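You operate a simulated robot arm through the tools that you are given. There is no shell and no other tool. Be economical: measure what you need, move in short steps, check, and stop when the job is done.

Carry out the task below with a simulated robot arm. There is one attempt and no reset: what you move stays moved.

## Task
Clamp corner plate one in the cradle and file its burr off.
Fine: clamp before you file and free the clamp once the burr is gone; the file ends where it was. Set down upright: flat file. Where these are worked on the way, their far stop is far enough and under half their travel is too little: red clamp.

It is judged by the outcome, as a careful person would: the job done as asked, and still so three seconds after it is handed in. It fails if anything else is knocked over, pushed out of place, dropped, spilled or broken.

## Robot
A 6-joint arm with a two-finger parallel gripper, fixed in place. Base frame: the origin is at the foot of the arm, x ahead of it, y to its left, z up; the work surface is at about z = 0.76. Lengths are in m, angles in degrees, forces in N, time in s.
With the tool pointing down near the work surface it reaches from about 0.3 to 0.74 m from the base axis. Its first joint turns from -66.0 to 66.0 degrees. Payload 2.45 kg.
The tool frame sits at the grasp point between the pads (the TCP): z along the fingers, y along the line on which they close. The tips reach 0.024 m beyond it. The gripper opens to 0.068 m. The fingers are 0.017 m wide and 0.01 m thick; the gripper's body (0.04 by 0.07 m) begins 0.041 m behind the TCP.
Orientation is told as [roll, pitch, yaw] about the base's x, y, z axes, in that order, counted from this pose: with the fingers straight down and closing along the base's y, the tool's x points along the base's -x, its y along +y and its z along -z.

## Interface
- The arm moves only by the tool step_arm. Its argument "targets" is a list of rows, each a list of 2 entries, a list of its own where there are three numbers: the shift along the base's x, y, z in units of 50 mm (1.0 is 50 mm), then the turn, a rotation vector about the base's x, y, z in units of 6 degrees (1.0 is 6 degrees). In form: [[[dx, dy, dz], [rx, ry, rz]], ...]. A call has 1 to 10 rows; each row shifts and turns the commanded pose from where the row before left it. "grip" is the opening, from 0 (shut) to 1 (fully open), set as the call begins (left out, the last holds). A call with a number of a shift or a turn outside -1 to 1 is refused whole. Each row takes 0.2 s and may step no farther than 0.05 m and 8.6 degrees from the row before; otherwise, or with a gripper value out of range, the whole call is refused. A pose out of reach is approached as far as the arm can. The call stops where the force on the tool passes 40 N (or 10 N more than at its start, if that is more) or the arm is blocked; 0.2 s more then pass. The fingers move at their own pace (about 0.108 m/s each) and stop on an object; they squeeze with about 23 N. The grip force told is the motor's: it shows also when the fingers shut on nothing. Time passes only in rows, and 0.2 s behind the last, so rows that do not move let the fingers close. The reply holds the time, the measured pose of the TCP, the force on the tool along the base axes, the opening and the grip force, in the units named above and with some noise, with the torque about the TCP (base axes, N m) and any sound that the robot's microphone picked up.
- Cameras (640 x 400 px; columns grow to the right, rows downward): "scene" is fixed at [0.165, 0.4179, 1.4531]; the picture's right is [-0.74, -0.67, 0.00], its down [-0.44, 0.49, -0.75] and it looks along [0.50, -0.56, -0.66] (base axes); focal length 323 px, centre (320, 200). "wrist" rides on the gripper at [0.084, 0.011, -0.075] in the tool frame; the picture's right is [-0.13, 0.99, 0.00], its down [-0.60, -0.08, -0.79] and it looks along [-0.79, -0.10, 0.61] (tool axes); focal length 251 px, centre (320, 200). There is no depth. A picture from a camera that has moved, and an enlarged one, comes with that camera's place and axes in the base frame and with its lens.
- camera(camera): a new picture of that camera. The clock stands still meanwhile.
- enlarge(camera, box): a new picture of the part [left, top, right, bottom] of that camera's present view, enlarged. The clock stands still meanwhile.
- close_job(): hands the job in; it is judged then, once.

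Work in short steps. Places have to be worked out from the pictures, the camera data and where the tool is seen: move nearer, look again, correct. Check each grasp and each placing, and mend what went wrong. You have 120 turns and 68 pictures in all, those below and enlarged ones among them. Open the gripper and draw the arm clear of the work before you hand the job in, unless the task says otherwise; then end with one line.

The tools are called after "Emit:" as a command line: name --argument value ..., lists and objects as JSON in quotes. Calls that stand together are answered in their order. step_arm: Moves the arm, as the interface text tells. Its arguments: {"type":"object","properties":{"targets":{"type":"array"},"grip":{"type":"number"}},"required":["targets"]} The other tools are called the same way: camera (camera) takes a picture; enlarge (camera, box) takes an enlarged picture of a part of a camera's view; close_job () hands the job in.

At the start:

```text
time_s: 0.0
tcp_pos: [0.4283, -0.218, 1.0917]
ee_rot: [-0.1, 0.0, -0.1]
contact_force: [-0.5, 0.4, -0.2]
wrist_torque: [0.03, 0.01, 0.03]
width: 0.068
finger_force: 0.1
```

scene: 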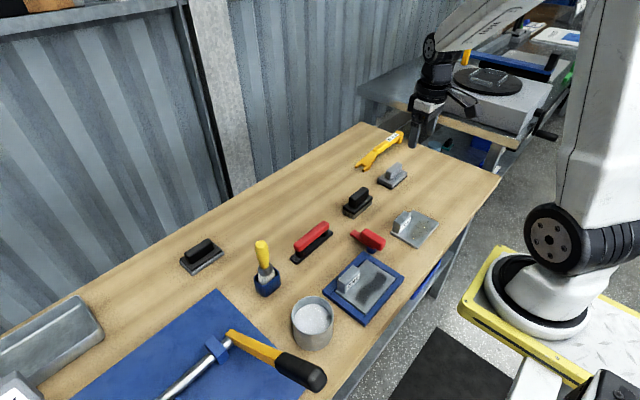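
wrist: 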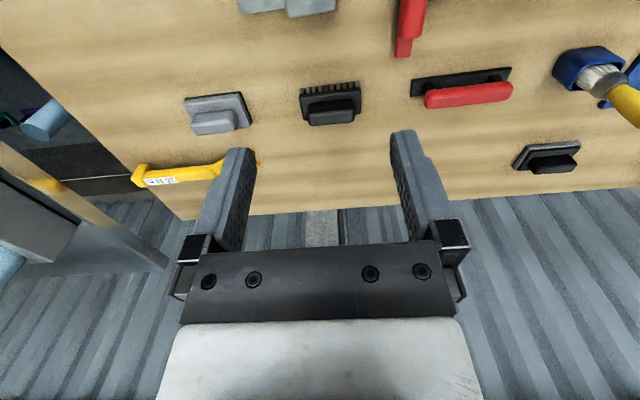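

I'll start with enlarged views of the table to identify the plates, cradle, clamp and file.

Emit:
enlarge --camera "scene" --box '[280, 180, 460, 340]'

Emit:
enlarge --camera "scene" --box '[160, 120, 420, 310]'

Emit:
enlarge --camera "scene" --box '[0, 220, 340, 400]'

```text
2.50 times, centred on (370, 260) of scene
camera zoom: at [0.165, 0.4179, 1.4531], right [-0.74, -0.67, 0.0], down [-0.44, 0.49, -0.75], along [0.5, -0.56, -0.66], focal length 808 px, centre (195, 50)
```

zoom: 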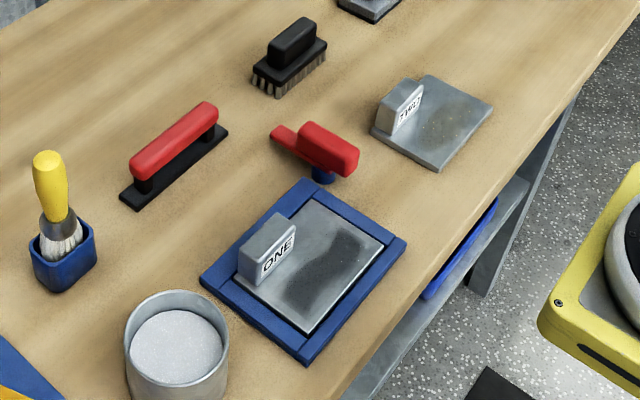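

```text
2.11 times, centred on (290, 215) of scene
camera zoom: at [0.165, 0.4179, 1.4531], right [-0.74, -0.67, 0.0], down [-0.44, 0.49, -0.75], along [0.5, -0.56, -0.66], focal length 680 px, centre (383, 168)
```

zoom: 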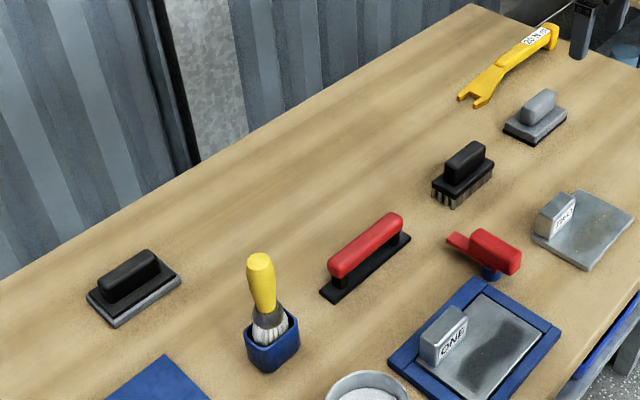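

```text
1.88 times, centred on (170, 310) of scene
camera zoom: at [0.165, 0.4179, 1.4531], right [-0.74, -0.67, 0.0], down [-0.44, 0.49, -0.75], along [0.5, -0.56, -0.66], focal length 608 px, centre (602, -7)
```

zoom: 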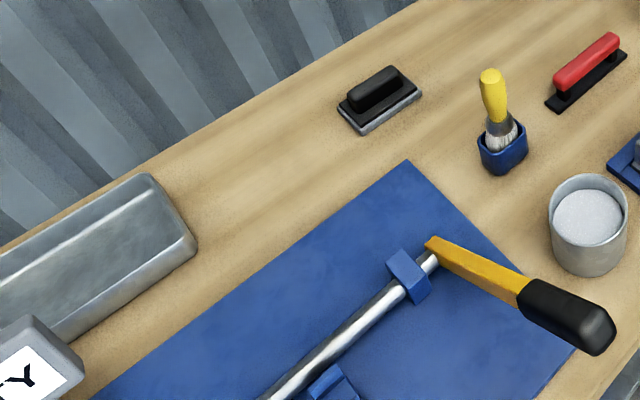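

Plate ONE is already in the blue cradle (around x 0.39, y 0.0), the red clamp is beside it (around 0.45, -0.10), and the red-handled bar near (0.57, -0.01) is probably the file. I'll move the wrist camera over for a better view.

Emit:
step_arm --targets '[[[-0.3, 0.8, 0], [0, 1, 0]], [[-0.3, 0.8, 0], [0, 1, 0]], [[-0.3, 0.8, 0], [0, 1, 0]], [[-0.3, 0.8, 0], [0, 1, 0]], [[-0.3, 0.8, 0], [0, 1, 0]]]' --grip 1

Emit:
camera --camera "wrist"

```text
time_s: 1.2
tcp_pos: [0.3527, -0.0176, 1.0932]
ee_rot: [-0.1, 30.0, 0.0]
contact_force: [0.0, -0.2, 0.0]
wrist_torque: [-0.01, 0.02, 0.0]
width: 0.0679
finger_force: 0.0
```

```text
62 pictures are left
camera wrist: at [0.3178, -0.0066, 1.2004], right [0.11, 0.99, -0.07], down [0.92, -0.08, 0.38], along [0.38, -0.1, -0.92], focal length 251 px, centre (320, 200)
```

wrist: 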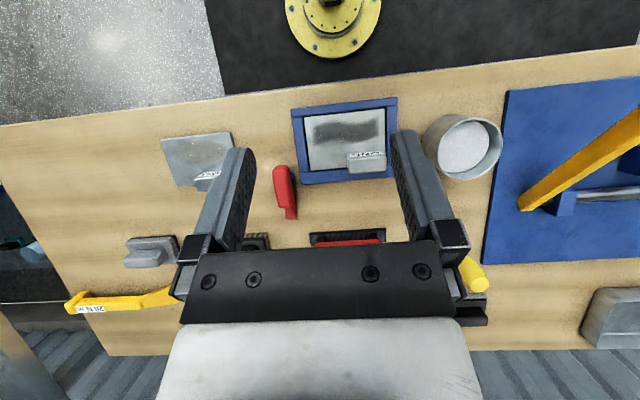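

A good overhead view. I'll enlarge the cradle and clamp.

Emit:
enlarge --camera "wrist" --box '[240, 80, 410, 250]'

Emit:
enlarge --camera "scene" --box '[335, 210, 415, 260]'

```text
2.35 times, centred on (325, 165) of wrist
camera zoom: at [0.3178, -0.0066, 1.2004], right [0.11, 0.99, -0.07], down [0.92, -0.08, 0.38], along [0.38, -0.1, -0.92], focal length 592 px, centre (308, 282)
```

zoom: 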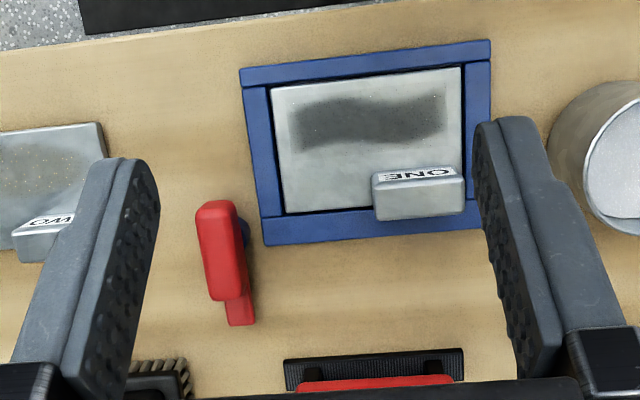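

```text
8.00 times, centred on (375, 235) of scene
camera zoom: at [0.165, 0.4178, 1.4531], right [-0.74, -0.67, 0.0], down [-0.44, 0.49, -0.75], along [0.5, -0.56, -0.66], focal length 2585 px, centre (-120, -80)
```

zoom: 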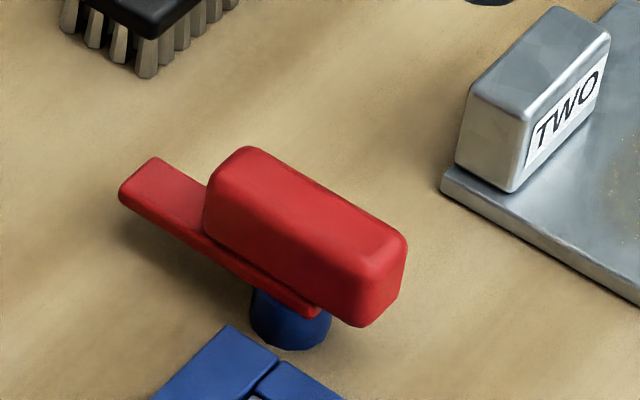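

The clamp handle sits almost directly over its blue post (about 0.446, -0.101), so it probably swivels about a vertical axis. Next I go lower for a close look at the plate's burr and the clamp.

Emit:
step_arm --targets '[[[-0.3, 0, -0.9], [0, 0, 0]], [[-0.3, 0, -0.9], [0, 0, 0]], [[0, 0, -0.9], [0, 0, 0]]]'

Emit:
camera --camera "wrist"

```text
time_s: 2.0
tcp_pos: [0.3241, -0.0172, 0.9565]
ee_rot: [0.0, 29.9, -0.1]
contact_force: [0.2, -0.4, 0.2]
wrist_torque: [-0.03, 0.01, 0.0]
width: 0.068
finger_force: 0.1
```

```text
59 pictures are left
camera wrist: at [0.2885, -0.0072, 1.0638], right [0.11, 0.99, -0.07], down [0.92, -0.08, 0.39], along [0.38, -0.1, -0.92], focal length 251 px, centre (320, 200)
```

wrist: 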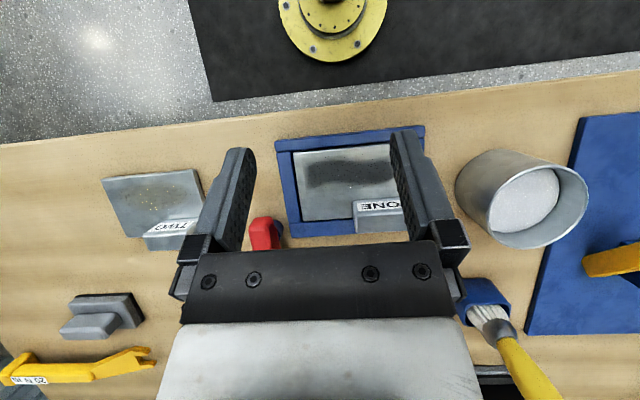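

Emit:
enlarge --camera "wrist" --box '[80, 110, 440, 340]'

Emit:
enlarge --camera "wrist" --box '[270, 120, 430, 240]'

Emit:
enlarge --camera "scene" --box '[170, 160, 410, 310]'

```text
1.74 times, centred on (260, 225) of wrist
camera zoom: at [0.2885, -0.0072, 1.0638], right [0.11, 0.99, -0.07], down [0.92, -0.08, 0.39], along [0.38, -0.1, -0.92], focal length 437 px, centre (424, 156)
```

zoom: 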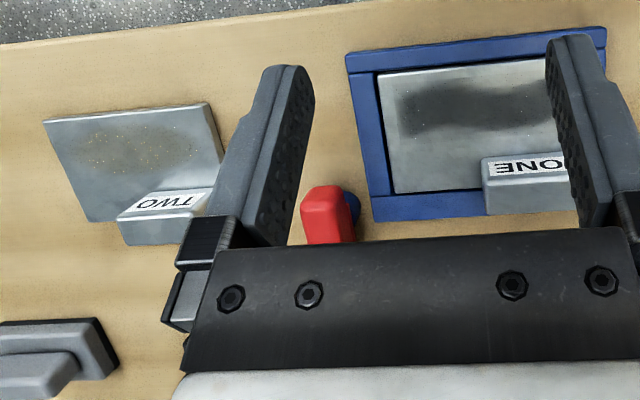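

```text
3.33 times, centred on (350, 180) of wrist
camera zoom: at [0.2885, -0.0072, 1.0638], right [0.11, 0.99, -0.07], down [0.92, -0.08, 0.39], along [0.38, -0.1, -0.92], focal length 838 px, centre (220, 267)
```

zoom: 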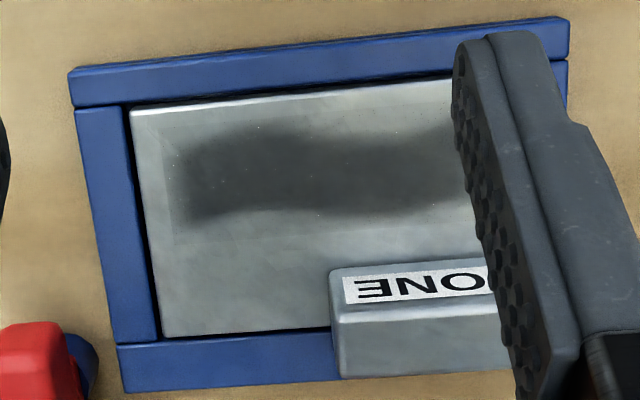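

```text
2.67 times, centred on (290, 235) of scene
camera zoom: at [0.165, 0.4179, 1.4531], right [-0.74, -0.67, 0.0], down [-0.44, 0.49, -0.75], along [0.5, -0.56, -0.66], focal length 862 px, centre (400, 107)
```

zoom: 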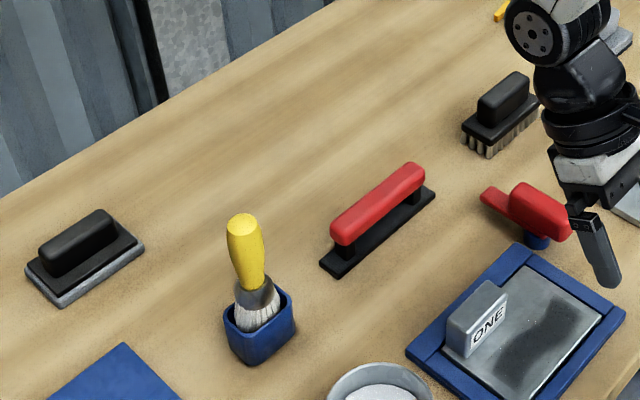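

The dark patch on plate ONE is the burr, and the red bow-handled bar is the file. I'll straighten the tool above the clamp handle and check alignment.

Emit:
step_arm --targets '[[[0.49, -0.34, 0], [0, -1, 0]], [[0.49, -0.34, 0], [0, -1, 0]], [[0.49, -0.34, 0], [0, -1, 0]], [[0.49, -0.34, -0.4], [0, -1, 0]], [[0.49, -0.34, -0.7], [0, -1, 0]]]'

Emit:
enlarge --camera "scene" --box '[310, 180, 430, 270]'

Emit:
camera --camera "wrist"

```text
time_s: 3.2
tcp_pos: [0.4456, -0.1035, 0.9025]
ee_rot: [-0.1, -0.1, 0.0]
contact_force: [-0.5, 0.6, 0.1]
wrist_torque: [-0.01, 0.0, 0.0]
width: 0.0678
finger_force: 0.0
```

```text
4.44 times, centred on (370, 225) of scene
camera zoom: at [0.165, 0.4179, 1.4531], right [-0.74, -0.67, 0.0], down [-0.44, 0.49, -0.75], along [0.5, -0.56, -0.66], focal length 1436 px, centre (98, 89)
```

zoom: 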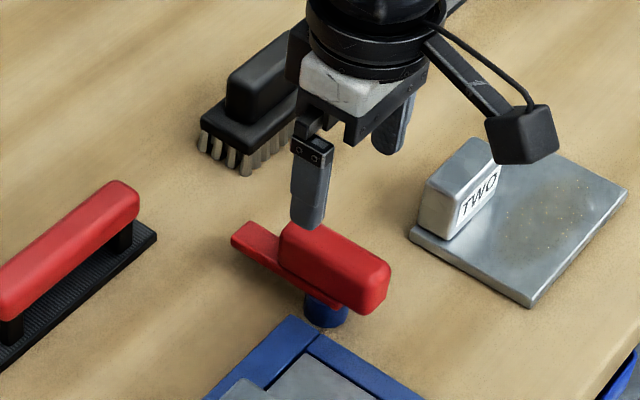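

```text
54 pictures are left
camera wrist: at [0.3616, -0.0927, 0.978], right [0.13, 0.99, 0.0], down [0.6, -0.08, 0.79], along [0.79, -0.1, -0.61], focal length 251 px, centre (320, 200)
```

wrist: 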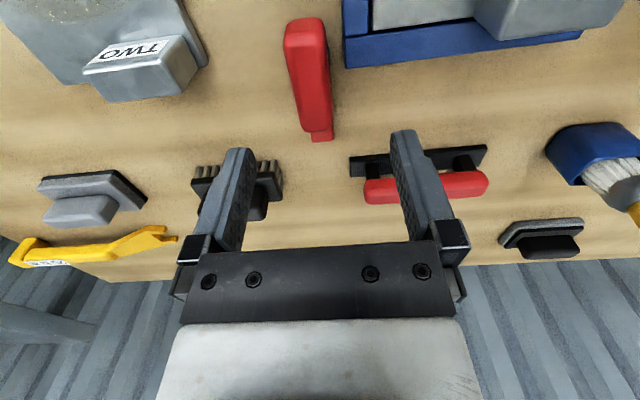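

The clamp handle centre is near (0.442, -0.107), tilted about -4° and with its top at about 0.827. I descend around it with the gripper open.

Emit:
step_arm --targets '[[[-0.04, -0.04, -0.6], [0, 0, -0.6]], [[-0.04, -0.03, -0.6], [0, 0, 0]], [[0, 0, -0.45], [0, 0, 0]]]'

Emit:
enlarge --camera "scene" --box '[310, 180, 430, 270]'

```text
time_s: 4.0
tcp_pos: [0.4417, -0.1065, 0.8186]
ee_rot: [0.0, -0.1, -3.6]
contact_force: [0.5, 0.5, -1.0]
wrist_torque: [-0.03, 0.02, 0.0]
width: 0.068
finger_force: 0.0
```

```text
4.44 times, centred on (370, 225) of scene
camera zoom: at [0.165, 0.4179, 1.4531], right [-0.74, -0.67, 0.0], down [-0.44, 0.49, -0.75], along [0.5, -0.56, -0.66], focal length 1436 px, centre (98, 89)
```

zoom: 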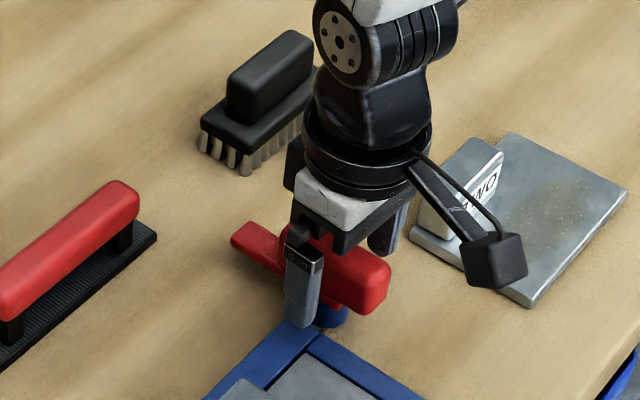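

The fingers straddle the handle with no contact, so I close on it.

Emit:
step_arm --targets '[[[0, 0, 0], [0, 0, 0]], [[0, 0, 0], [0, 0, 0]], [[0, 0, 0], [0, 0, 0]]]' --grip 0

```text
time_s: 4.6
tcp_pos: [0.4408, -0.1106, 0.818]
ee_rot: [-0.1, -0.1, -3.7]
contact_force: [-1.8, -10.5, -0.6]
wrist_torque: [-0.1, 0.23, 0.46]
width: 0.027
finger_force: 23.3
stopped in row 2: the force on the tool passed its limit at 46 N (the readings are from after the stop); the commanded pose is now the measured one
```

I hold the handle (width 0.027); it sits at about y = -0.111 with some side load. I relax that slightly and try a small turn towards the plate.

Emit:
step_arm --targets '[[[0, -0.02, 0], [0, 0, 0.4]], [[0, 0, 0], [0, 0, 0.6]]]'

```text
time_s: 5.2
tcp_pos: [0.4422, -0.1104, 0.8177]
ee_rot: [-0.2, -0.2, 2.0]
contact_force: [-1.0, -3.6, 3.6]
wrist_torque: [0.24, 0.33, -0.09]
width: 0.0258
finger_force: 41.1
```

It turns freely with little torque. I'll continue and look.

Emit:
step_arm --targets '[[[0, 0, 0], [0, 0, 1]], [[0, 0, 0], [0, 0, 1]], [[0, 0, 0], [0, 0, 1]], [[0, 0, 0], [0, 0, 1]]]'

Emit:
enlarge --camera "scene" --box '[310, 180, 430, 270]'

```text
time_s: 5.9
tcp_pos: [0.4411, -0.1123, 0.8194]
ee_rot: [-0.3, -0.4, 15.9]
contact_force: [0.0, -9.9, -2.8]
wrist_torque: [0.09, 0.7, -0.06]
width: 0.0259
finger_force: 41.5
stopped in row 3: the force on the tool passed its limit at 43 N (the readings are from after the stop); the commanded pose is now the measured one
```

```text
4.44 times, centred on (370, 225) of scene
camera zoom: at [0.165, 0.4176, 1.4531], right [-0.74, -0.67, 0.0], down [-0.44, 0.49, -0.75], along [0.5, -0.56, -0.66], focal length 1436 px, centre (98, 89)
```

zoom: 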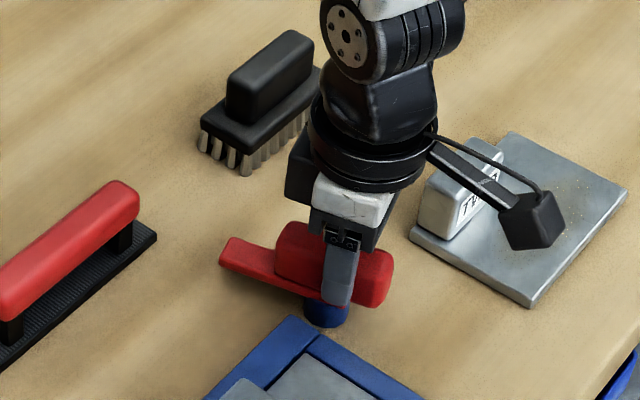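

The lever is swinging the right way, but the axis seems to lie about 1 cm to +x of the TCP. I follow a small arc and relieve the side load.

Emit:
step_arm --targets '[[[0, -0.04, 0], [0, 0, 0]], [[0.008, -0.022, 0], [0, 0, 1]], [[0.01, -0.021, 0], [0, 0, 1]], [[0.012, -0.02, 0], [0, 0, 1]]]'

```text
time_s: 6.9
tcp_pos: [0.4419, -0.1157, 0.8185]
ee_rot: [0.0, -0.2, 34.2]
contact_force: [4.4, 35.1, 7.8]
wrist_torque: [1.04, -0.55, 0.2]
width: 0.0262
finger_force: 40.6
```

Overcompensated: the axis is nearly under the TCP after all. I back off 3 mm and continue turning in place.

Emit:
step_arm --targets '[[[0, 0.06, 0], [0, 0, 0]], [[0, 0, 0], [0, 0, 0.5]]]'

```text
time_s: 7.5
tcp_pos: [0.443, -0.1164, 0.8183]
ee_rot: [-0.3, -0.4, 36.7]
contact_force: [-1.7, -7.9, 7.0]
wrist_torque: [-0.19, 1.42, -0.04]
width: 0.0258
finger_force: 41.0
```

The readings fit an axis at (0.450, -0.111) with a radius of about 9 mm. I continue along that arc.

Emit:
step_arm --targets '[[[0.014, -0.03, 0], [0, 0, 1]], [[0.016, -0.02, 0], [0, 0, 1]], [[0.016, -0.018, 0], [0, 0, 1]], [[0.016, -0.016, 0], [0, 0, 1]]]'

```text
time_s: 8.5
tcp_pos: [0.4461, -0.1178, 0.8186]
ee_rot: [-0.1, -0.3, 61.1]
contact_force: [-1.1, -11.9, -14.5]
wrist_torque: [0.11, 0.08, -0.1]
width: 0.026
finger_force: 41.0
```

Tracking well at 61°. I continue towards 85°.

Emit:
step_arm --targets '[[[0.018, -0.012, 0], [0, 0, 1]], [[0.018, -0.009, 0], [0, 0, 1]], [[0.019, -0.006, 0], [0, 0, 1]], [[0.019, -0.002, 0], [0, 0, 1]]]'

Emit:
enlarge --camera "scene" --box '[310, 200, 430, 290]'

```text
time_s: 9.5
tcp_pos: [0.4502, -0.119, 0.8183]
ee_rot: [-0.2, -0.2, 85.1]
contact_force: [-1.7, 1.8, -7.0]
wrist_torque: [0.04, 0.33, 0.0]
width: 0.0259
finger_force: 41.2
```

```text
4.44 times, centred on (370, 245) of scene
camera zoom: at [0.165, 0.4179, 1.453], right [-0.74, -0.67, 0.0], down [-0.44, 0.49, -0.75], along [0.5, -0.56, -0.66], focal length 1436 px, centre (98, 0)
```

zoom: 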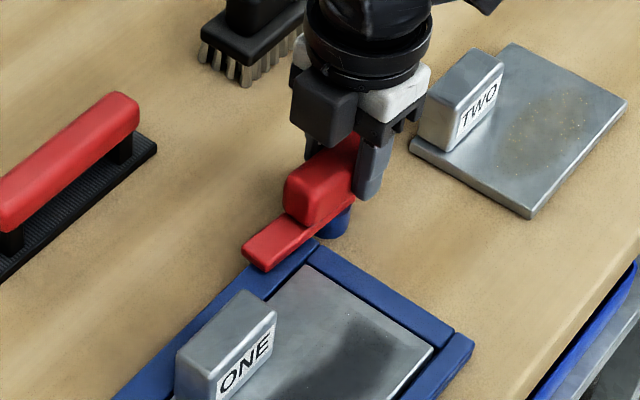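

The lever is now along the cradle's outer edge. I keep turning until its far stop.

Emit:
step_arm --targets '[[[0.019, 0.001, 0], [0, 0, 1]], [[0.019, 0.002, 0], [0, 0, 1]], [[0.018, 0.004, 0], [0, 0, 1]], [[0.018, 0.006, 0], [0, 0, 1]]]'

Emit:
enlarge --camera "scene" --box '[310, 200, 430, 290]'

```text
time_s: 10.5
tcp_pos: [0.4527, -0.1186, 0.8184]
ee_rot: [-0.2, -0.4, 109.3]
contact_force: [1.5, 8.9, -23.5]
wrist_torque: [-0.62, -0.14, -0.06]
width: 0.026
finger_force: 40.3
```

```text
4.44 times, centred on (370, 245) of scene
camera zoom: at [0.1654, 0.418, 1.453], right [-0.74, -0.67, 0.0], down [-0.44, 0.49, -0.75], along [0.5, -0.56, -0.66], focal length 1436 px, centre (98, 0)
```

zoom: 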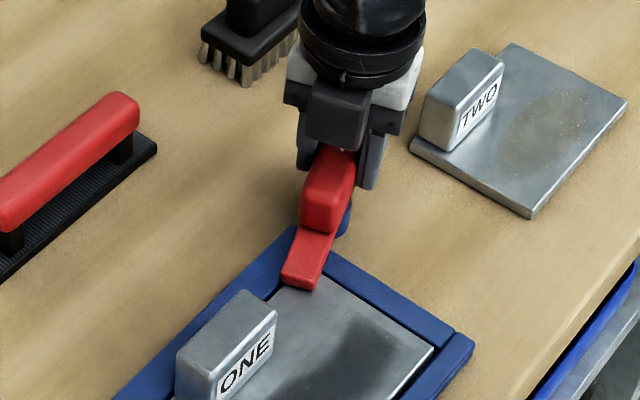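

The bar is over the plate corner. I keep turning gently to find the stop.

Emit:
step_arm --targets '[[[0.016, 0.008, -0.02], [0, 0, 0.8]], [[0.016, 0.008, 0], [0, 0, 0.8]], [[0.014, 0.008, 0], [0, 0, 0.8]]]'

Emit:
enlarge --camera "scene" --box '[310, 200, 430, 290]'

```text
time_s: 11.3
tcp_pos: [0.4526, -0.117, 0.8196]
ee_rot: [-0.1, -0.6, 123.2]
contact_force: [-25.2, -5.5, 21.7]
wrist_torque: [-0.2, 0.27, -1.59]
width: 0.0303
finger_force: 44.2
```

```text
4.44 times, centred on (370, 245) of scene
camera zoom: at [0.1641, 0.4178, 1.4532], right [-0.74, -0.67, 0.0], down [-0.44, 0.49, -0.75], along [0.5, -0.56, -0.66], focal length 1436 px, centre (98, 0)
```

zoom: 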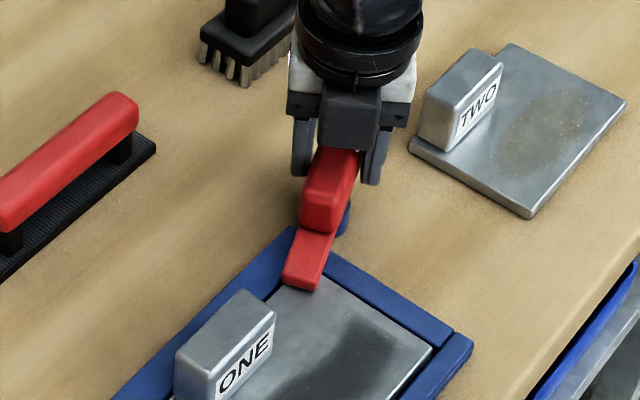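

The lever has reached its stop at about 109°: it didn't follow the last turn, and torque and finger width rose. I turn back to align, then release and rise.

Emit:
step_arm --targets '[[[-0.02, -0.01, 0.01], [0, 0, -1]], [[-0.02, -0.01, 0], [0, 0, -1]]]'

Emit:
step_arm --targets '[[[0, 0, 0], [0, 0, 0]], [[0, 0, 0], [0, 0, 0]], [[0, 0, 0.4], [0, 0, 0]], [[0, 0, 0.9], [0, 0, 0]], [[0, 0, 0.9], [0, 0, 0]]]' --grip 1

Emit:
enlarge --camera "scene" --box '[270, 200, 430, 320]'

```text
time_s: 11.9
tcp_pos: [0.4534, -0.1192, 0.8182]
ee_rot: [-0.3, -0.3, 111.4]
contact_force: [-15.5, -15.6, 2.4]
wrist_torque: [-0.47, 0.48, -0.23]
width: 0.0266
finger_force: 41.7
```

```text
time_s: 13.1
tcp_pos: [0.453, -0.1173, 0.9273]
ee_rot: [-0.2, -0.3, 111.4]
contact_force: [-0.7, 0.2, -0.4]
wrist_torque: [0.03, 0.01, -0.01]
width: 0.0682
finger_force: 0.0
```

```text
3.33 times, centred on (350, 260) of scene
camera zoom: at [0.165, 0.4179, 1.4531], right [-0.74, -0.67, 0.0], down [-0.44, 0.49, -0.75], along [0.5, -0.56, -0.66], focal length 1077 px, centre (220, 0)
```

zoom: 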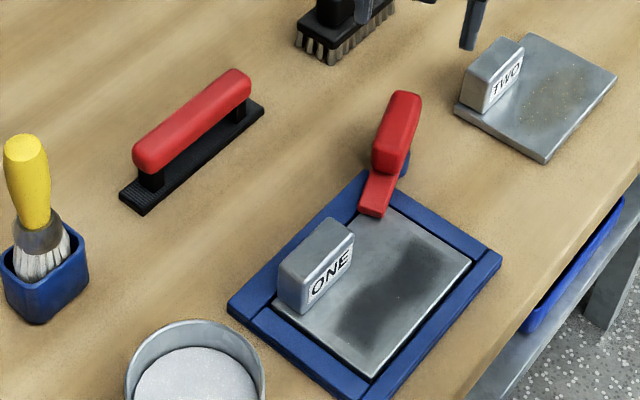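

The clamp is engaged. The file sits around (0.577, -0.012), long axis along y (about 2-3° off), so I go above it with the fingers closing along x.

Emit:
step_arm --targets '[[[0.62, 0.525, 0], [0, 0, -0.78]], [[0.62, 0.525, 0], [0, 0, -0.78]], [[0.62, 0.525, 0], [0, 0, -0.78]], [[0.62, 0.525, -0.1], [0, 0, -0.78]]]'

Emit:
camera --camera "wrist"

Emit:
enlarge --camera "scene" --box '[250, 160, 410, 280]'

```text
time_s: 14.1
tcp_pos: [0.5779, -0.0147, 0.9227]
ee_rot: [-0.2, -0.2, 92.5]
contact_force: [-0.7, 0.3, 0.1]
wrist_torque: [0.0, 0.01, 0.01]
width: 0.068
finger_force: 0.1
```

```text
47 pictures are left
camera wrist: at [0.5716, -0.0998, 0.9974], right [-1.0, 0.09, 0.0], down [0.05, 0.6, 0.8], along [0.07, 0.79, -0.6], focal length 251 px, centre (320, 200)
```

wrist: 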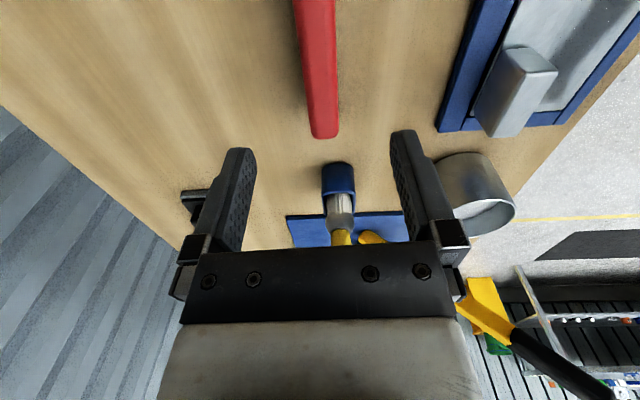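

```text
3.33 times, centred on (330, 220) of scene
camera zoom: at [0.165, 0.4178, 1.453], right [-0.74, -0.67, 0.0], down [-0.44, 0.49, -0.75], along [0.5, -0.56, -0.66], focal length 1077 px, centre (287, 133)
```

zoom: 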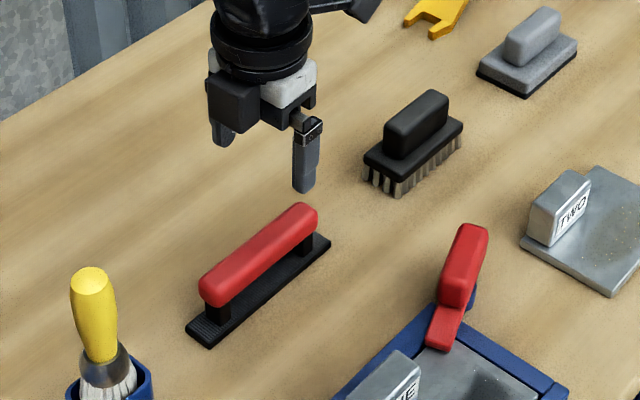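

The handle centre is near (0.581, -0.013) with yaw about 1°. I descend to TCP z ≈ 0.80 and check clearance to the base.

Emit:
step_arm --targets '[[[0.06, 0.03, -0.8], [0, 0, -0.2]], [[0, 0, -0.8], [0, 0, 0]], [[0, 0, -0.6], [0, 0, 0]], [[0, 0, -0.2], [0, 0, 0]]]'

Emit:
enlarge --camera "scene" --box '[270, 190, 370, 270]'

```text
time_s: 15.1
tcp_pos: [0.58, -0.0143, 0.8005]
ee_rot: [-0.2, -0.2, 91.5]
contact_force: [-0.2, 0.4, -0.4]
wrist_torque: [0.0, 0.01, 0.04]
width: 0.068
finger_force: 0.0
```

```text
5.00 times, centred on (320, 230) of scene
camera zoom: at [0.165, 0.4179, 1.4531], right [-0.74, -0.67, 0.0], down [-0.44, 0.49, -0.75], along [0.5, -0.56, -0.66], focal length 1616 px, centre (320, 50)
```

zoom: 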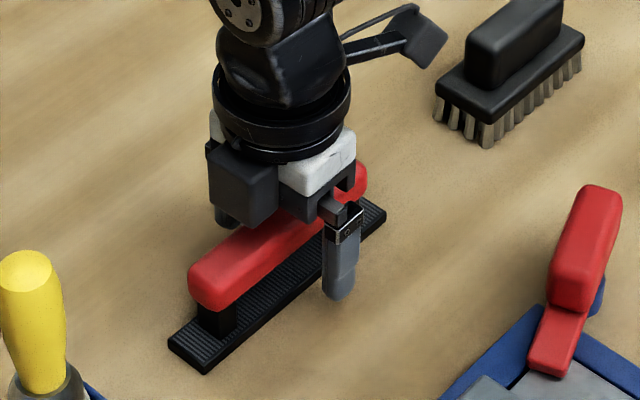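

Clearance looks good. I shift 4 mm along the handle and close.

Emit:
step_arm --targets '[[[0.0, 0.08, 0], [0, 0, 0]]]'

Emit:
step_arm --targets '[[[0, 0, 0], [0, 0, 0]], [[0, 0, 0], [0, 0, 0]], [[0, 0, 0], [0, 0, 0]]]' --grip 0

Emit:
enlarge --camera "scene" --box '[270, 190, 370, 270]'

```text
time_s: 15.5
tcp_pos: [0.5815, -0.0089, 0.8026]
ee_rot: [-0.3, -0.4, 91.5]
contact_force: [-0.6, 0.2, 0.8]
wrist_torque: [-0.01, 0.02, -0.02]
width: 0.0677
finger_force: 0.2
```

```text
time_s: 16.3
tcp_pos: [0.5811, -0.0081, 0.8008]
ee_rot: [-0.2, -0.3, 91.5]
contact_force: [-0.6, 1.3, -0.5]
wrist_torque: [0.11, 0.03, -0.05]
width: 0.0259
finger_force: 23.5
```

```text
5.00 times, centred on (320, 230) of scene
camera zoom: at [0.165, 0.4179, 1.4531], right [-0.74, -0.67, 0.0], down [-0.44, 0.49, -0.75], along [0.5, -0.56, -0.66], focal length 1616 px, centre (320, 50)
```

zoom: 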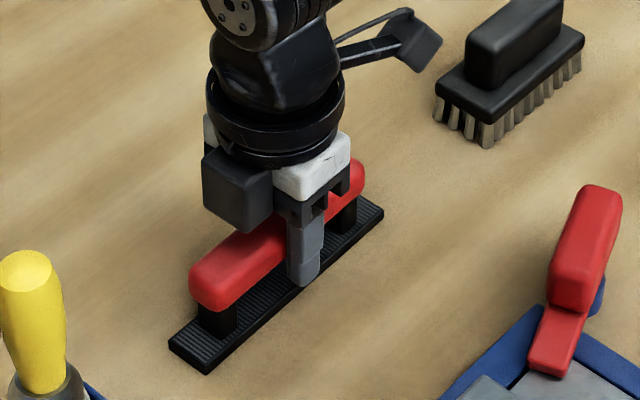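

The file handle is gripped (width 0.026) at home pose (0.5811, -0.0081, 0.8008), yaw 91.5. I lift it straight up and check.

Emit:
step_arm --targets '[[[0, 0, 0.4], [0, 0, 0]], [[0, 0, 0.8], [0, 0, 0]], [[0, 0, 0.6], [0, 0, 0]]]'

Emit:
enlarge --camera "scene" --box '[250, 140, 410, 260]'

```text
time_s: 17.1
tcp_pos: [0.5811, -0.0074, 0.895]
ee_rot: [-0.2, -0.3, 91.5]
contact_force: [-0.1, -1.0, -2.8]
wrist_torque: [0.02, 0.0, 0.02]
width: 0.0259
finger_force: 22.4
```

```text
3.33 times, centred on (330, 200) of scene
camera zoom: at [0.165, 0.4179, 1.4531], right [-0.74, -0.67, 0.0], down [-0.44, 0.49, -0.75], along [0.5, -0.56, -0.66], focal length 1077 px, centre (287, 200)
```

zoom: 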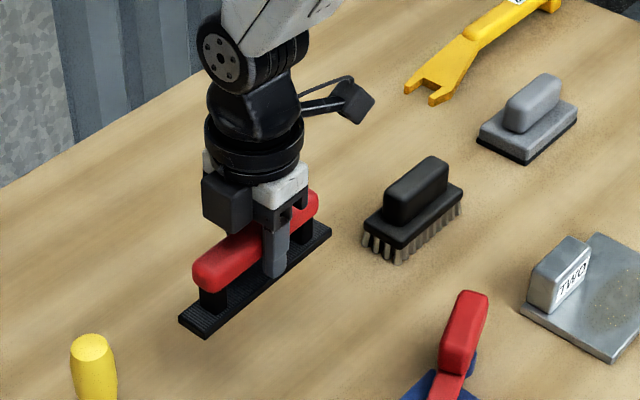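

The file is held level. I carry it over the plate to TCP x ≈ 0.375, keeping it above the clamp and block.

Emit:
step_arm --targets '[[[-0.824, 0.02, 0], [0, 0, -0.05]], [[-0.824, 0.02, 0], [0, 0, -0.05]], [[-0.824, 0.02, 0], [0, 0, -0.05]], [[-0.824, 0.02, 0], [0, 0, 0]], [[-0.824, 0.02, 0], [0, 0, 0]]]'

Emit:
enlarge --camera "scene" --box '[270, 200, 450, 335]'

Emit:
camera --camera "wrist"

```text
time_s: 18.3
tcp_pos: [0.3735, -0.003, 0.8951]
ee_rot: [-0.2, -0.2, 90.6]
contact_force: [-1.1, 0.1, -2.0]
wrist_torque: [0.01, 0.01, 0.0]
width: 0.0259
finger_force: 23.7
```

```text
2.96 times, centred on (360, 268) of scene
camera zoom: at [0.165, 0.4179, 1.4531], right [-0.74, -0.67, 0.0], down [-0.44, 0.49, -0.75], along [0.5, -0.56, -0.66], focal length 957 px, centre (202, 0)
```

zoom: 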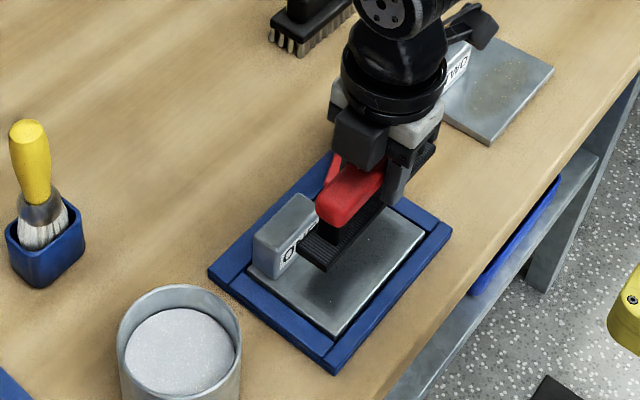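

```text
41 pictures are left
camera wrist: at [0.3631, -0.0883, 0.9704], right [-0.99, 0.12, 0.0], down [0.07, 0.6, 0.8], along [0.1, 0.79, -0.6], focal length 251 px, centre (320, 200)
```

wrist: 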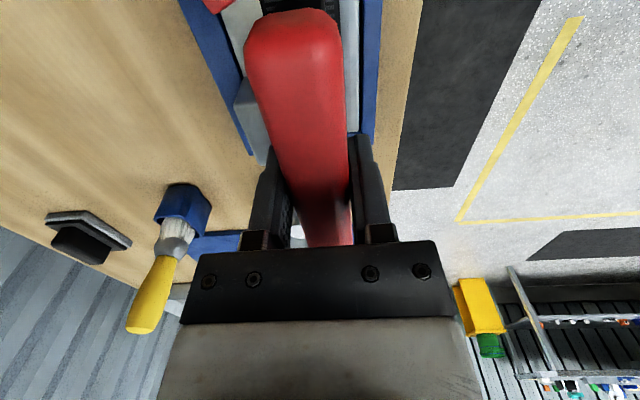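

Aligned. I descend to just above the plate, then gently make contact.

Emit:
step_arm --targets '[[[0, 0, -0.5], [0, 0, 0]], [[0, 0, -0.5], [0, 0, 0]], [[0, 0, -0.4], [0, 0, 0]]]'

Emit:
enlarge --camera "scene" --box '[300, 220, 420, 310]'

```text
time_s: 19.1
tcp_pos: [0.3739, -0.0041, 0.8335]
ee_rot: [-0.1, -0.3, 90.6]
contact_force: [-0.3, 0.5, -2.8]
wrist_torque: [0.01, -0.01, -0.04]
width: 0.0257
finger_force: 23.2
out of reach, approached as far as the arm can: row 2
```

```text
4.44 times, centred on (360, 265) of scene
camera zoom: at [0.165, 0.4179, 1.4531], right [-0.74, -0.67, 0.0], down [-0.44, 0.49, -0.75], along [0.5, -0.56, -0.66], focal length 1436 px, centre (142, -89)
```

zoom: 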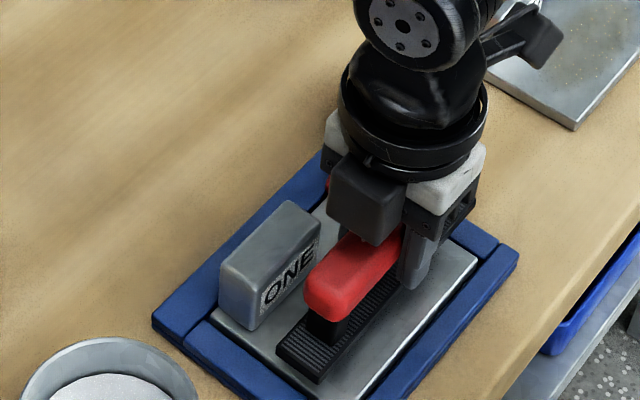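

It reports a reach limit at one row, with TCP z at 0.8335. I try small steps down to find contact.

Emit:
step_arm --targets '[[[0, 0, -0.1], [0, 0, 0]], [[0, 0, -0.1], [0, 0, 0]]]'

```text
time_s: 19.7
tcp_pos: [0.3737, -0.0052, 0.8243]
ee_rot: [-0.1, -0.2, 90.5]
contact_force: [0.1, -0.9, -2.4]
wrist_torque: [0.01, 0.0, 0.01]
width: 0.0259
finger_force: 22.6
```

Emit:
step_arm --targets '[[[0, 0, -0.06], [0, 0, 0]], [[0, 0, -0.06], [0, 0, 0]], [[0, 0, -0.06], [0, 0, 0]]]'

```text
time_s: 20.5
tcp_pos: [0.3747, -0.0052, 0.8143]
ee_rot: [-0.2, -0.3, 90.5]
contact_force: [-2.7, -1.9, 17.9]
wrist_torque: [0.0, 0.29, -0.04]
width: 0.0259
finger_force: 23.1
```

Contact at z ≈ 0.814 with about 18 N. Now I stroke along y and watch for sound and force.

Emit:
step_arm --targets '[[[0, -0.3, 0], [0, 0, 0]], [[0, 0.3, 0], [0, 0, 0]], [[0, 0.3, 0], [0, 0, 0]], [[0, -0.3, 0], [0, 0, 0]]]'

Emit:
enlarge --camera "scene" --box '[300, 240, 420, 330]'

```text
time_s: 21.5
tcp_pos: [0.3744, -0.0042, 0.8153]
ee_rot: [-0.2, -0.3, 90.5]
contact_force: [0.1, 4.8, 10.4]
wrist_torque: [0.1, 0.16, -0.12]
width: 0.0261
finger_force: 22.8
```

```text
4.44 times, centred on (360, 285) of scene
camera zoom: at [0.1648, 0.418, 1.453], right [-0.74, -0.67, 0.0], down [-0.44, 0.49, -0.75], along [0.5, -0.56, -0.66], focal length 1436 px, centre (142, -178)
```

zoom: 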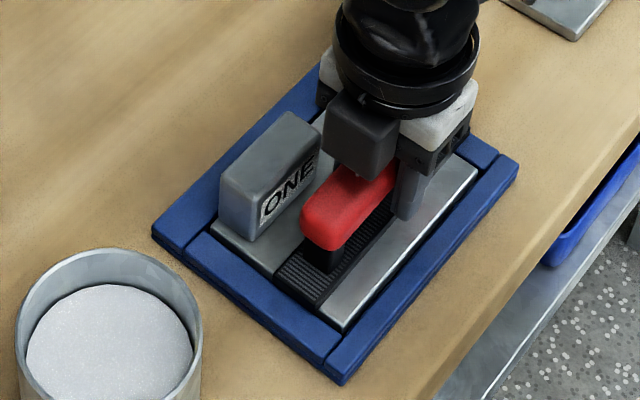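

The file lies flat on the plate. More strokes with x offsets to cover the whole patch.

Emit:
step_arm --targets '[[[-0.2, -0.2, 0], [0, 0, 0]], [[0, 0.4, 0], [0, 0, 0]], [[0, -0.4, 0], [0, 0, 0]], [[0.2, 0.2, 0], [0, 0, 0]], [[0.12, -0.2, 0], [0, 0, 0]], [[0, 0.4, 0], [0, 0, 0]], [[0, -0.4, 0], [0, 0, 0]], [[-0.12, 0.2, 0], [0, 0, 0]]]'

Emit:
step_arm --targets '[[[0, 0, 0.4], [0, 0, 0]], [[0, 0, 0.8], [0, 0, 0]], [[0.4, 0, 0.4], [0, 0, 0]], [[0.8, 0, 0], [0, 0, 0]], [[0.8, 0, 0], [0, 0, 0]]]'

Emit:
enlarge --camera "scene" --box '[300, 220, 440, 325]'

```text
time_s: 23.3
tcp_pos: [0.3749, -0.0044, 0.8141]
ee_rot: [-0.2, -0.3, 90.6]
contact_force: [-0.2, 0.1, -2.8]
wrist_torque: [0.01, 0.01, 0.0]
width: 0.026
finger_force: 22.8
```

```text
time_s: 24.5
tcp_pos: [0.4756, -0.0031, 0.895]
ee_rot: [-0.2, -0.3, 90.6]
contact_force: [-0.1, 0.6, -1.4]
wrist_torque: [0.01, 0.01, 0.0]
width: 0.0261
finger_force: 22.6
```

```text
3.81 times, centred on (370, 272) of scene
camera zoom: at [0.165, 0.4179, 1.453], right [-0.74, -0.67, 0.0], down [-0.44, 0.49, -0.75], along [0.5, -0.56, -0.66], focal length 1231 px, centre (130, -76)
```

zoom: 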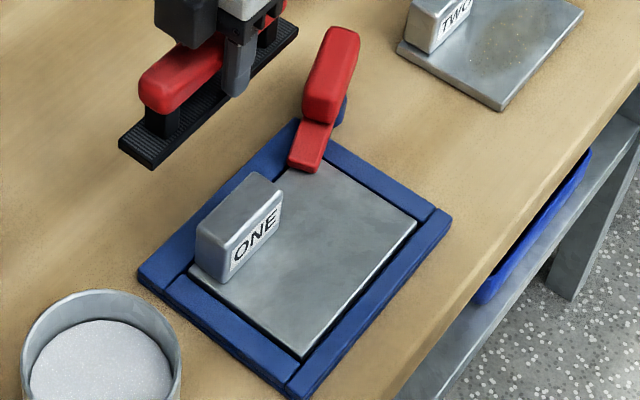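

The dark patch appears gone. One tighter look to be sure before returning the file.

Emit:
enlarge --camera "scene" --box '[340, 255, 415, 315]'

```text
6.67 times, centred on (378, 285) of scene
camera zoom: at [0.165, 0.4179, 1.453], right [-0.74, -0.67, 0.0], down [-0.44, 0.49, -0.75], along [0.5, -0.56, -0.66], focal length 2154 px, centre (-63, -367)
```

zoom: 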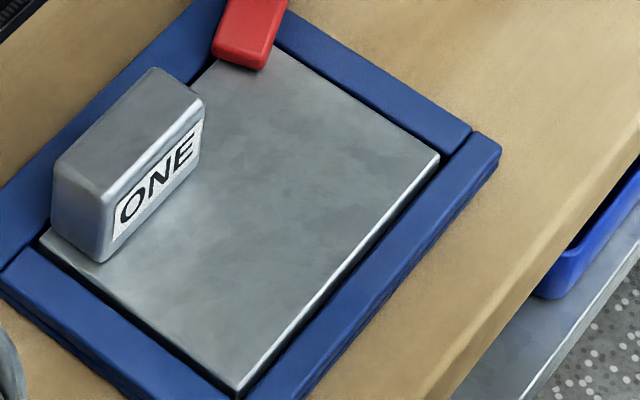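

The plate is clean. I carry the file back above its home pose.

Emit:
step_arm --targets '[[[0.7, -0.03, 0], [0, 0, 0.05]], [[0.7, -0.03, 0], [0, 0, 0.05]], [[0.71, -0.04, 0], [0, 0, 0.05]]]'

Emit:
step_arm --targets '[[[0, 0, -0.7], [0, 0, 0]], [[0, 0, -0.7], [0, 0, 0]], [[0, 0, -0.3], [0, 0, 0]]]'

```text
time_s: 25.3
tcp_pos: [0.5798, -0.0094, 0.896]
ee_rot: [-0.1, -0.3, 91.5]
contact_force: [0.1, 1.1, -2.1]
wrist_torque: [0.0, -0.01, 0.02]
width: 0.026
finger_force: 23.6
```

```text
time_s: 26.1
tcp_pos: [0.5823, -0.0093, 0.8102]
ee_rot: [-0.2, -0.3, 91.4]
contact_force: [0.0, 0.6, -2.9]
wrist_torque: [0.03, 0.02, 0.01]
width: 0.0261
finger_force: 22.5
```

Near the table at z 0.810, I settle the last 1 cm gently.

Emit:
step_arm --targets '[[[-0.01, 0.02, -0.1], [0, 0, 0]], [[0, 0, -0.06], [0, 0, 0]], [[0, 0, -0.03], [0, 0, 0]]]'

Emit:
enlarge --camera "scene" --box '[270, 190, 370, 270]'

```text
time_s: 26.9
tcp_pos: [0.5804, -0.0078, 0.7999]
ee_rot: [-0.2, -0.3, 91.5]
contact_force: [-0.8, 0.0, -2.4]
wrist_torque: [0.0, -0.03, 0.03]
width: 0.0259
finger_force: 23.0
```

```text
5.00 times, centred on (320, 230) of scene
camera zoom: at [0.165, 0.4179, 1.4531], right [-0.74, -0.67, 0.0], down [-0.44, 0.49, -0.75], along [0.5, -0.56, -0.66], focal length 1616 px, centre (320, 50)
```

zoom: 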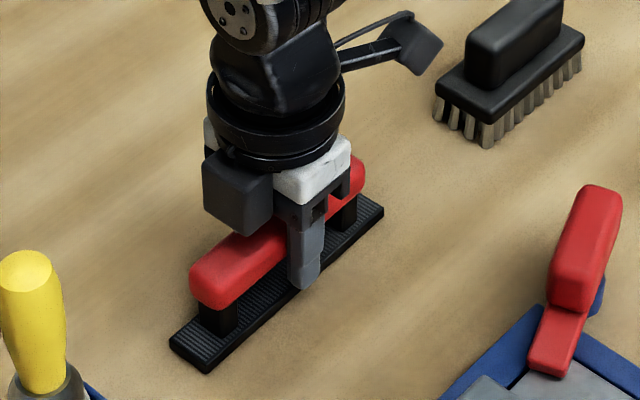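

The picture matches the original, but the force still shows the file's weight. I lower in 1 mm steps until it bears.

Emit:
step_arm --targets '[[[0, 0, -0.02], [0, 0, 0]], [[0, 0, -0.015], [0, 0, 0]]]'

```text
time_s: 27.5
tcp_pos: [0.5805, -0.0086, 0.7985]
ee_rot: [-0.2, -0.3, 91.5]
contact_force: [-1.5, -2.1, 3.0]
wrist_torque: [0.4, 0.17, 0.15]
width: 0.0259
finger_force: 23.0
```

Contact made. I release and rise.

Emit:
step_arm --targets '[[[0, 0, 0], [0, 0, 0]], [[0, 0, 0], [0, 0, 0]], [[0, 0, 0], [0, 0, 0]], [[0, 0, 0.6], [0, 0, 0]], [[0, 0, 0.9], [0, 0, 0]], [[0, 0, 0.9], [0, 0, 0]]]' --grip 1

Emit:
enlarge --camera "scene" --box '[250, 160, 410, 280]'

```text
time_s: 28.9
tcp_pos: [0.5775, -0.0089, 0.918]
ee_rot: [-0.1, -0.3, 91.5]
contact_force: [-0.3, 0.0, 0.2]
wrist_torque: [0.0, 0.01, -0.01]
width: 0.0681
finger_force: 0.1
```

```text
3.33 times, centred on (330, 220) of scene
camera zoom: at [0.165, 0.4179, 1.4531], right [-0.74, -0.67, 0.0], down [-0.44, 0.49, -0.75], along [0.5, -0.56, -0.66], focal length 1077 px, centre (287, 133)
```

zoom: 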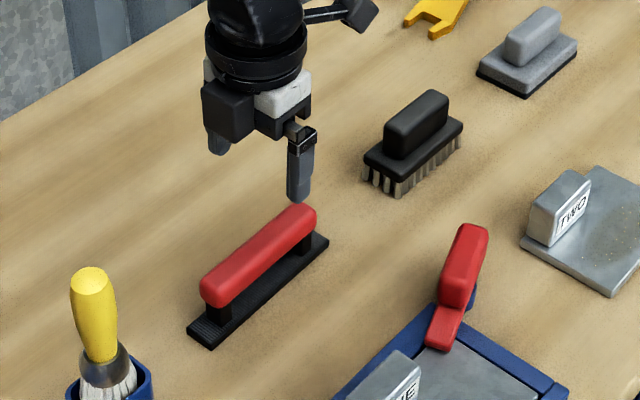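

The file is upright and back where it was. Now I return above the clamp handle (release pose 0.453, -0.119, yaw 110).

Emit:
step_arm --targets '[[[-0.62, -0.55, 0], [0, 0, 0.77]], [[-0.62, -0.55, 0], [0, 0, 0.77]], [[-0.62, -0.55, 0], [0, 0, 0.77]], [[-0.62, -0.55, 0], [0, 0, 0.77]]]'

Emit:
step_arm --targets '[[[0, 0, -0.6], [0, 0, 0]], [[0, 0, -0.7], [0, 0, 0]], [[0, 0, -0.68], [0, 0, 0]]]'

Emit:
enlarge --camera "scene" --box '[310, 200, 430, 290]'

```text
time_s: 29.9
tcp_pos: [0.4575, -0.1167, 0.9188]
ee_rot: [-0.2, -0.3, 110.1]
contact_force: [0.0, -0.4, 0.0]
wrist_torque: [0.02, 0.01, 0.02]
width: 0.0681
finger_force: 0.2
```

```text
time_s: 30.7
tcp_pos: [0.4578, -0.1184, 0.8179]
ee_rot: [-0.1, -0.4, 110.0]
contact_force: [0.1, -0.4, 0.3]
wrist_torque: [0.0, 0.0, 0.01]
width: 0.0681
finger_force: 0.0
```

```text
4.44 times, centred on (370, 245) of scene
camera zoom: at [0.165, 0.4179, 1.4531], right [-0.74, -0.67, 0.0], down [-0.44, 0.49, -0.75], along [0.5, -0.56, -0.66], focal length 1436 px, centre (98, 0)
```

zoom: 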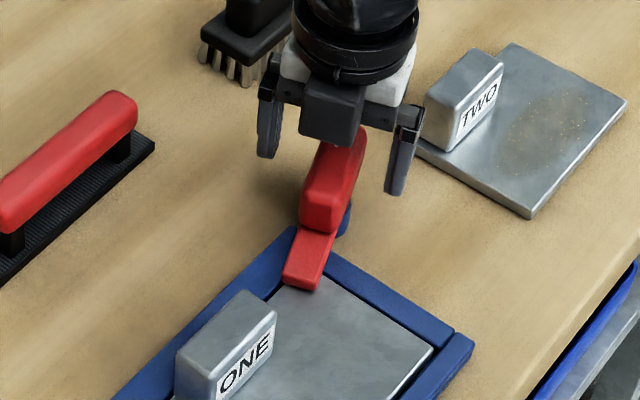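

I shift 4 mm in x to the earlier handle position and grip.

Emit:
step_arm --targets '[[[-0.09, -0.012, 0], [0, 0, -0.1]], [[0, 0, 0], [0, 0, 0]]]'

Emit:
step_arm --targets '[[[0, 0, 0], [0, 0, 0]], [[0, 0, 0], [0, 0, 0]], [[0, 0, 0], [0, 0, 0]]]' --grip 0

```text
time_s: 31.3
tcp_pos: [0.4523, -0.1196, 0.8176]
ee_rot: [-0.1, -0.3, 109.4]
contact_force: [0.7, 0.2, -0.7]
wrist_torque: [0.0, -0.02, -0.02]
width: 0.0681
finger_force: 0.0
```

```text
time_s: 32.1
tcp_pos: [0.4529, -0.1192, 0.8194]
ee_rot: [-0.3, -0.3, 109.4]
contact_force: [8.3, 4.3, -4.9]
wrist_torque: [-0.61, 0.34, -0.09]
width: 0.0262
finger_force: 41.4
```

Gripped with low side load. I turn back along the same arc.

Emit:
step_arm --targets '[[[-0.018, -0.006, 0], [0, 0, -1]], [[-0.018, -0.004, 0], [0, 0, -1]], [[-0.019, -0.002, 0], [0, 0, -1]], [[-0.019, 0, 0], [0, 0, -1]]]'

```text
time_s: 33.1
tcp_pos: [0.4499, -0.1198, 0.8184]
ee_rot: [-0.4, -0.3, 85.2]
contact_force: [14.9, -7.4, -2.1]
wrist_torque: [-0.97, 0.7, -0.08]
width: 0.026
finger_force: 41.5
```

Emit:
step_arm --targets '[[[-0.004, 0.002, 0], [0, 0, -1]], [[-0.016, 0.004, 0], [0, 0, -1]], [[-0.018, 0.008, 0], [0, 0, -1]], [[-0.017, 0.01, 0], [0, 0, -1]]]'

```text
time_s: 34.1
tcp_pos: [0.446, -0.1184, 0.8182]
ee_rot: [-0.2, -0.3, 61.2]
contact_force: [9.3, -10.5, -5.2]
wrist_torque: [0.35, 0.06, -0.12]
width: 0.026
finger_force: 41.0
```

Tracking well. Next stretch.

Emit:
step_arm --targets '[[[-0.012, 0.008, 0], [0, 0, -1]], [[-0.014, 0.012, 0], [0, 0, -1]], [[-0.014, 0.014, 0], [0, 0, -1]], [[-0.012, 0.015, 0], [0, 0, -1]]]'

Emit:
step_arm --targets '[[[-0.01, 0.016, 0], [0, 0, -1]], [[-0.008, 0.016, 0], [0, 0, -1]], [[-0.006, 0.018, 0], [0, 0, -1]], [[-0.004, 0.018, 0], [0, 0, -1]]]'

Emit:
enlarge --camera "scene" --box '[310, 180, 430, 270]'

```text
time_s: 35.1
tcp_pos: [0.4416, -0.1161, 0.8184]
ee_rot: [-0.1, -0.3, 37.2]
contact_force: [4.5, -9.7, -16.2]
wrist_torque: [0.61, -0.73, -0.13]
width: 0.026
finger_force: 40.6
```

```text
time_s: 36.1
tcp_pos: [0.441, -0.111, 0.8188]
ee_rot: [-0.1, -0.2, 13.1]
contact_force: [-5.4, -14.5, -13.2]
wrist_torque: [-0.08, -0.13, -0.08]
width: 0.0262
finger_force: 41.3
```

```text
4.44 times, centred on (370, 225) of scene
camera zoom: at [0.1651, 0.4174, 1.4532], right [-0.74, -0.67, 0.0], down [-0.44, 0.49, -0.75], along [0.5, -0.56, -0.66], focal length 1436 px, centre (98, 89)
```

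zoom: 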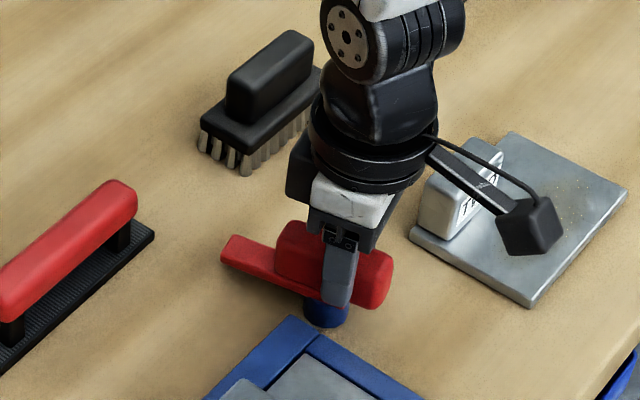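

Nearly back. I turn the remaining ~17° to the open stop.

Emit:
step_arm --targets '[[[0, 0.004, 0], [0, 0, -1]], [[0, 0.014, 0], [0, 0, -1]], [[0, 0.014, 0], [0, 0, -0.9]], [[0, 0, 0], [0, 0, -0.4]]]'

```text
time_s: 37.1
tcp_pos: [0.4417, -0.1096, 0.8186]
ee_rot: [-0.2, -0.3, -6.2]
contact_force: [1.2, -2.7, -15.1]
wrist_torque: [0.3, 0.42, 1.32]
width: 0.0278
finger_force: 42.7
```

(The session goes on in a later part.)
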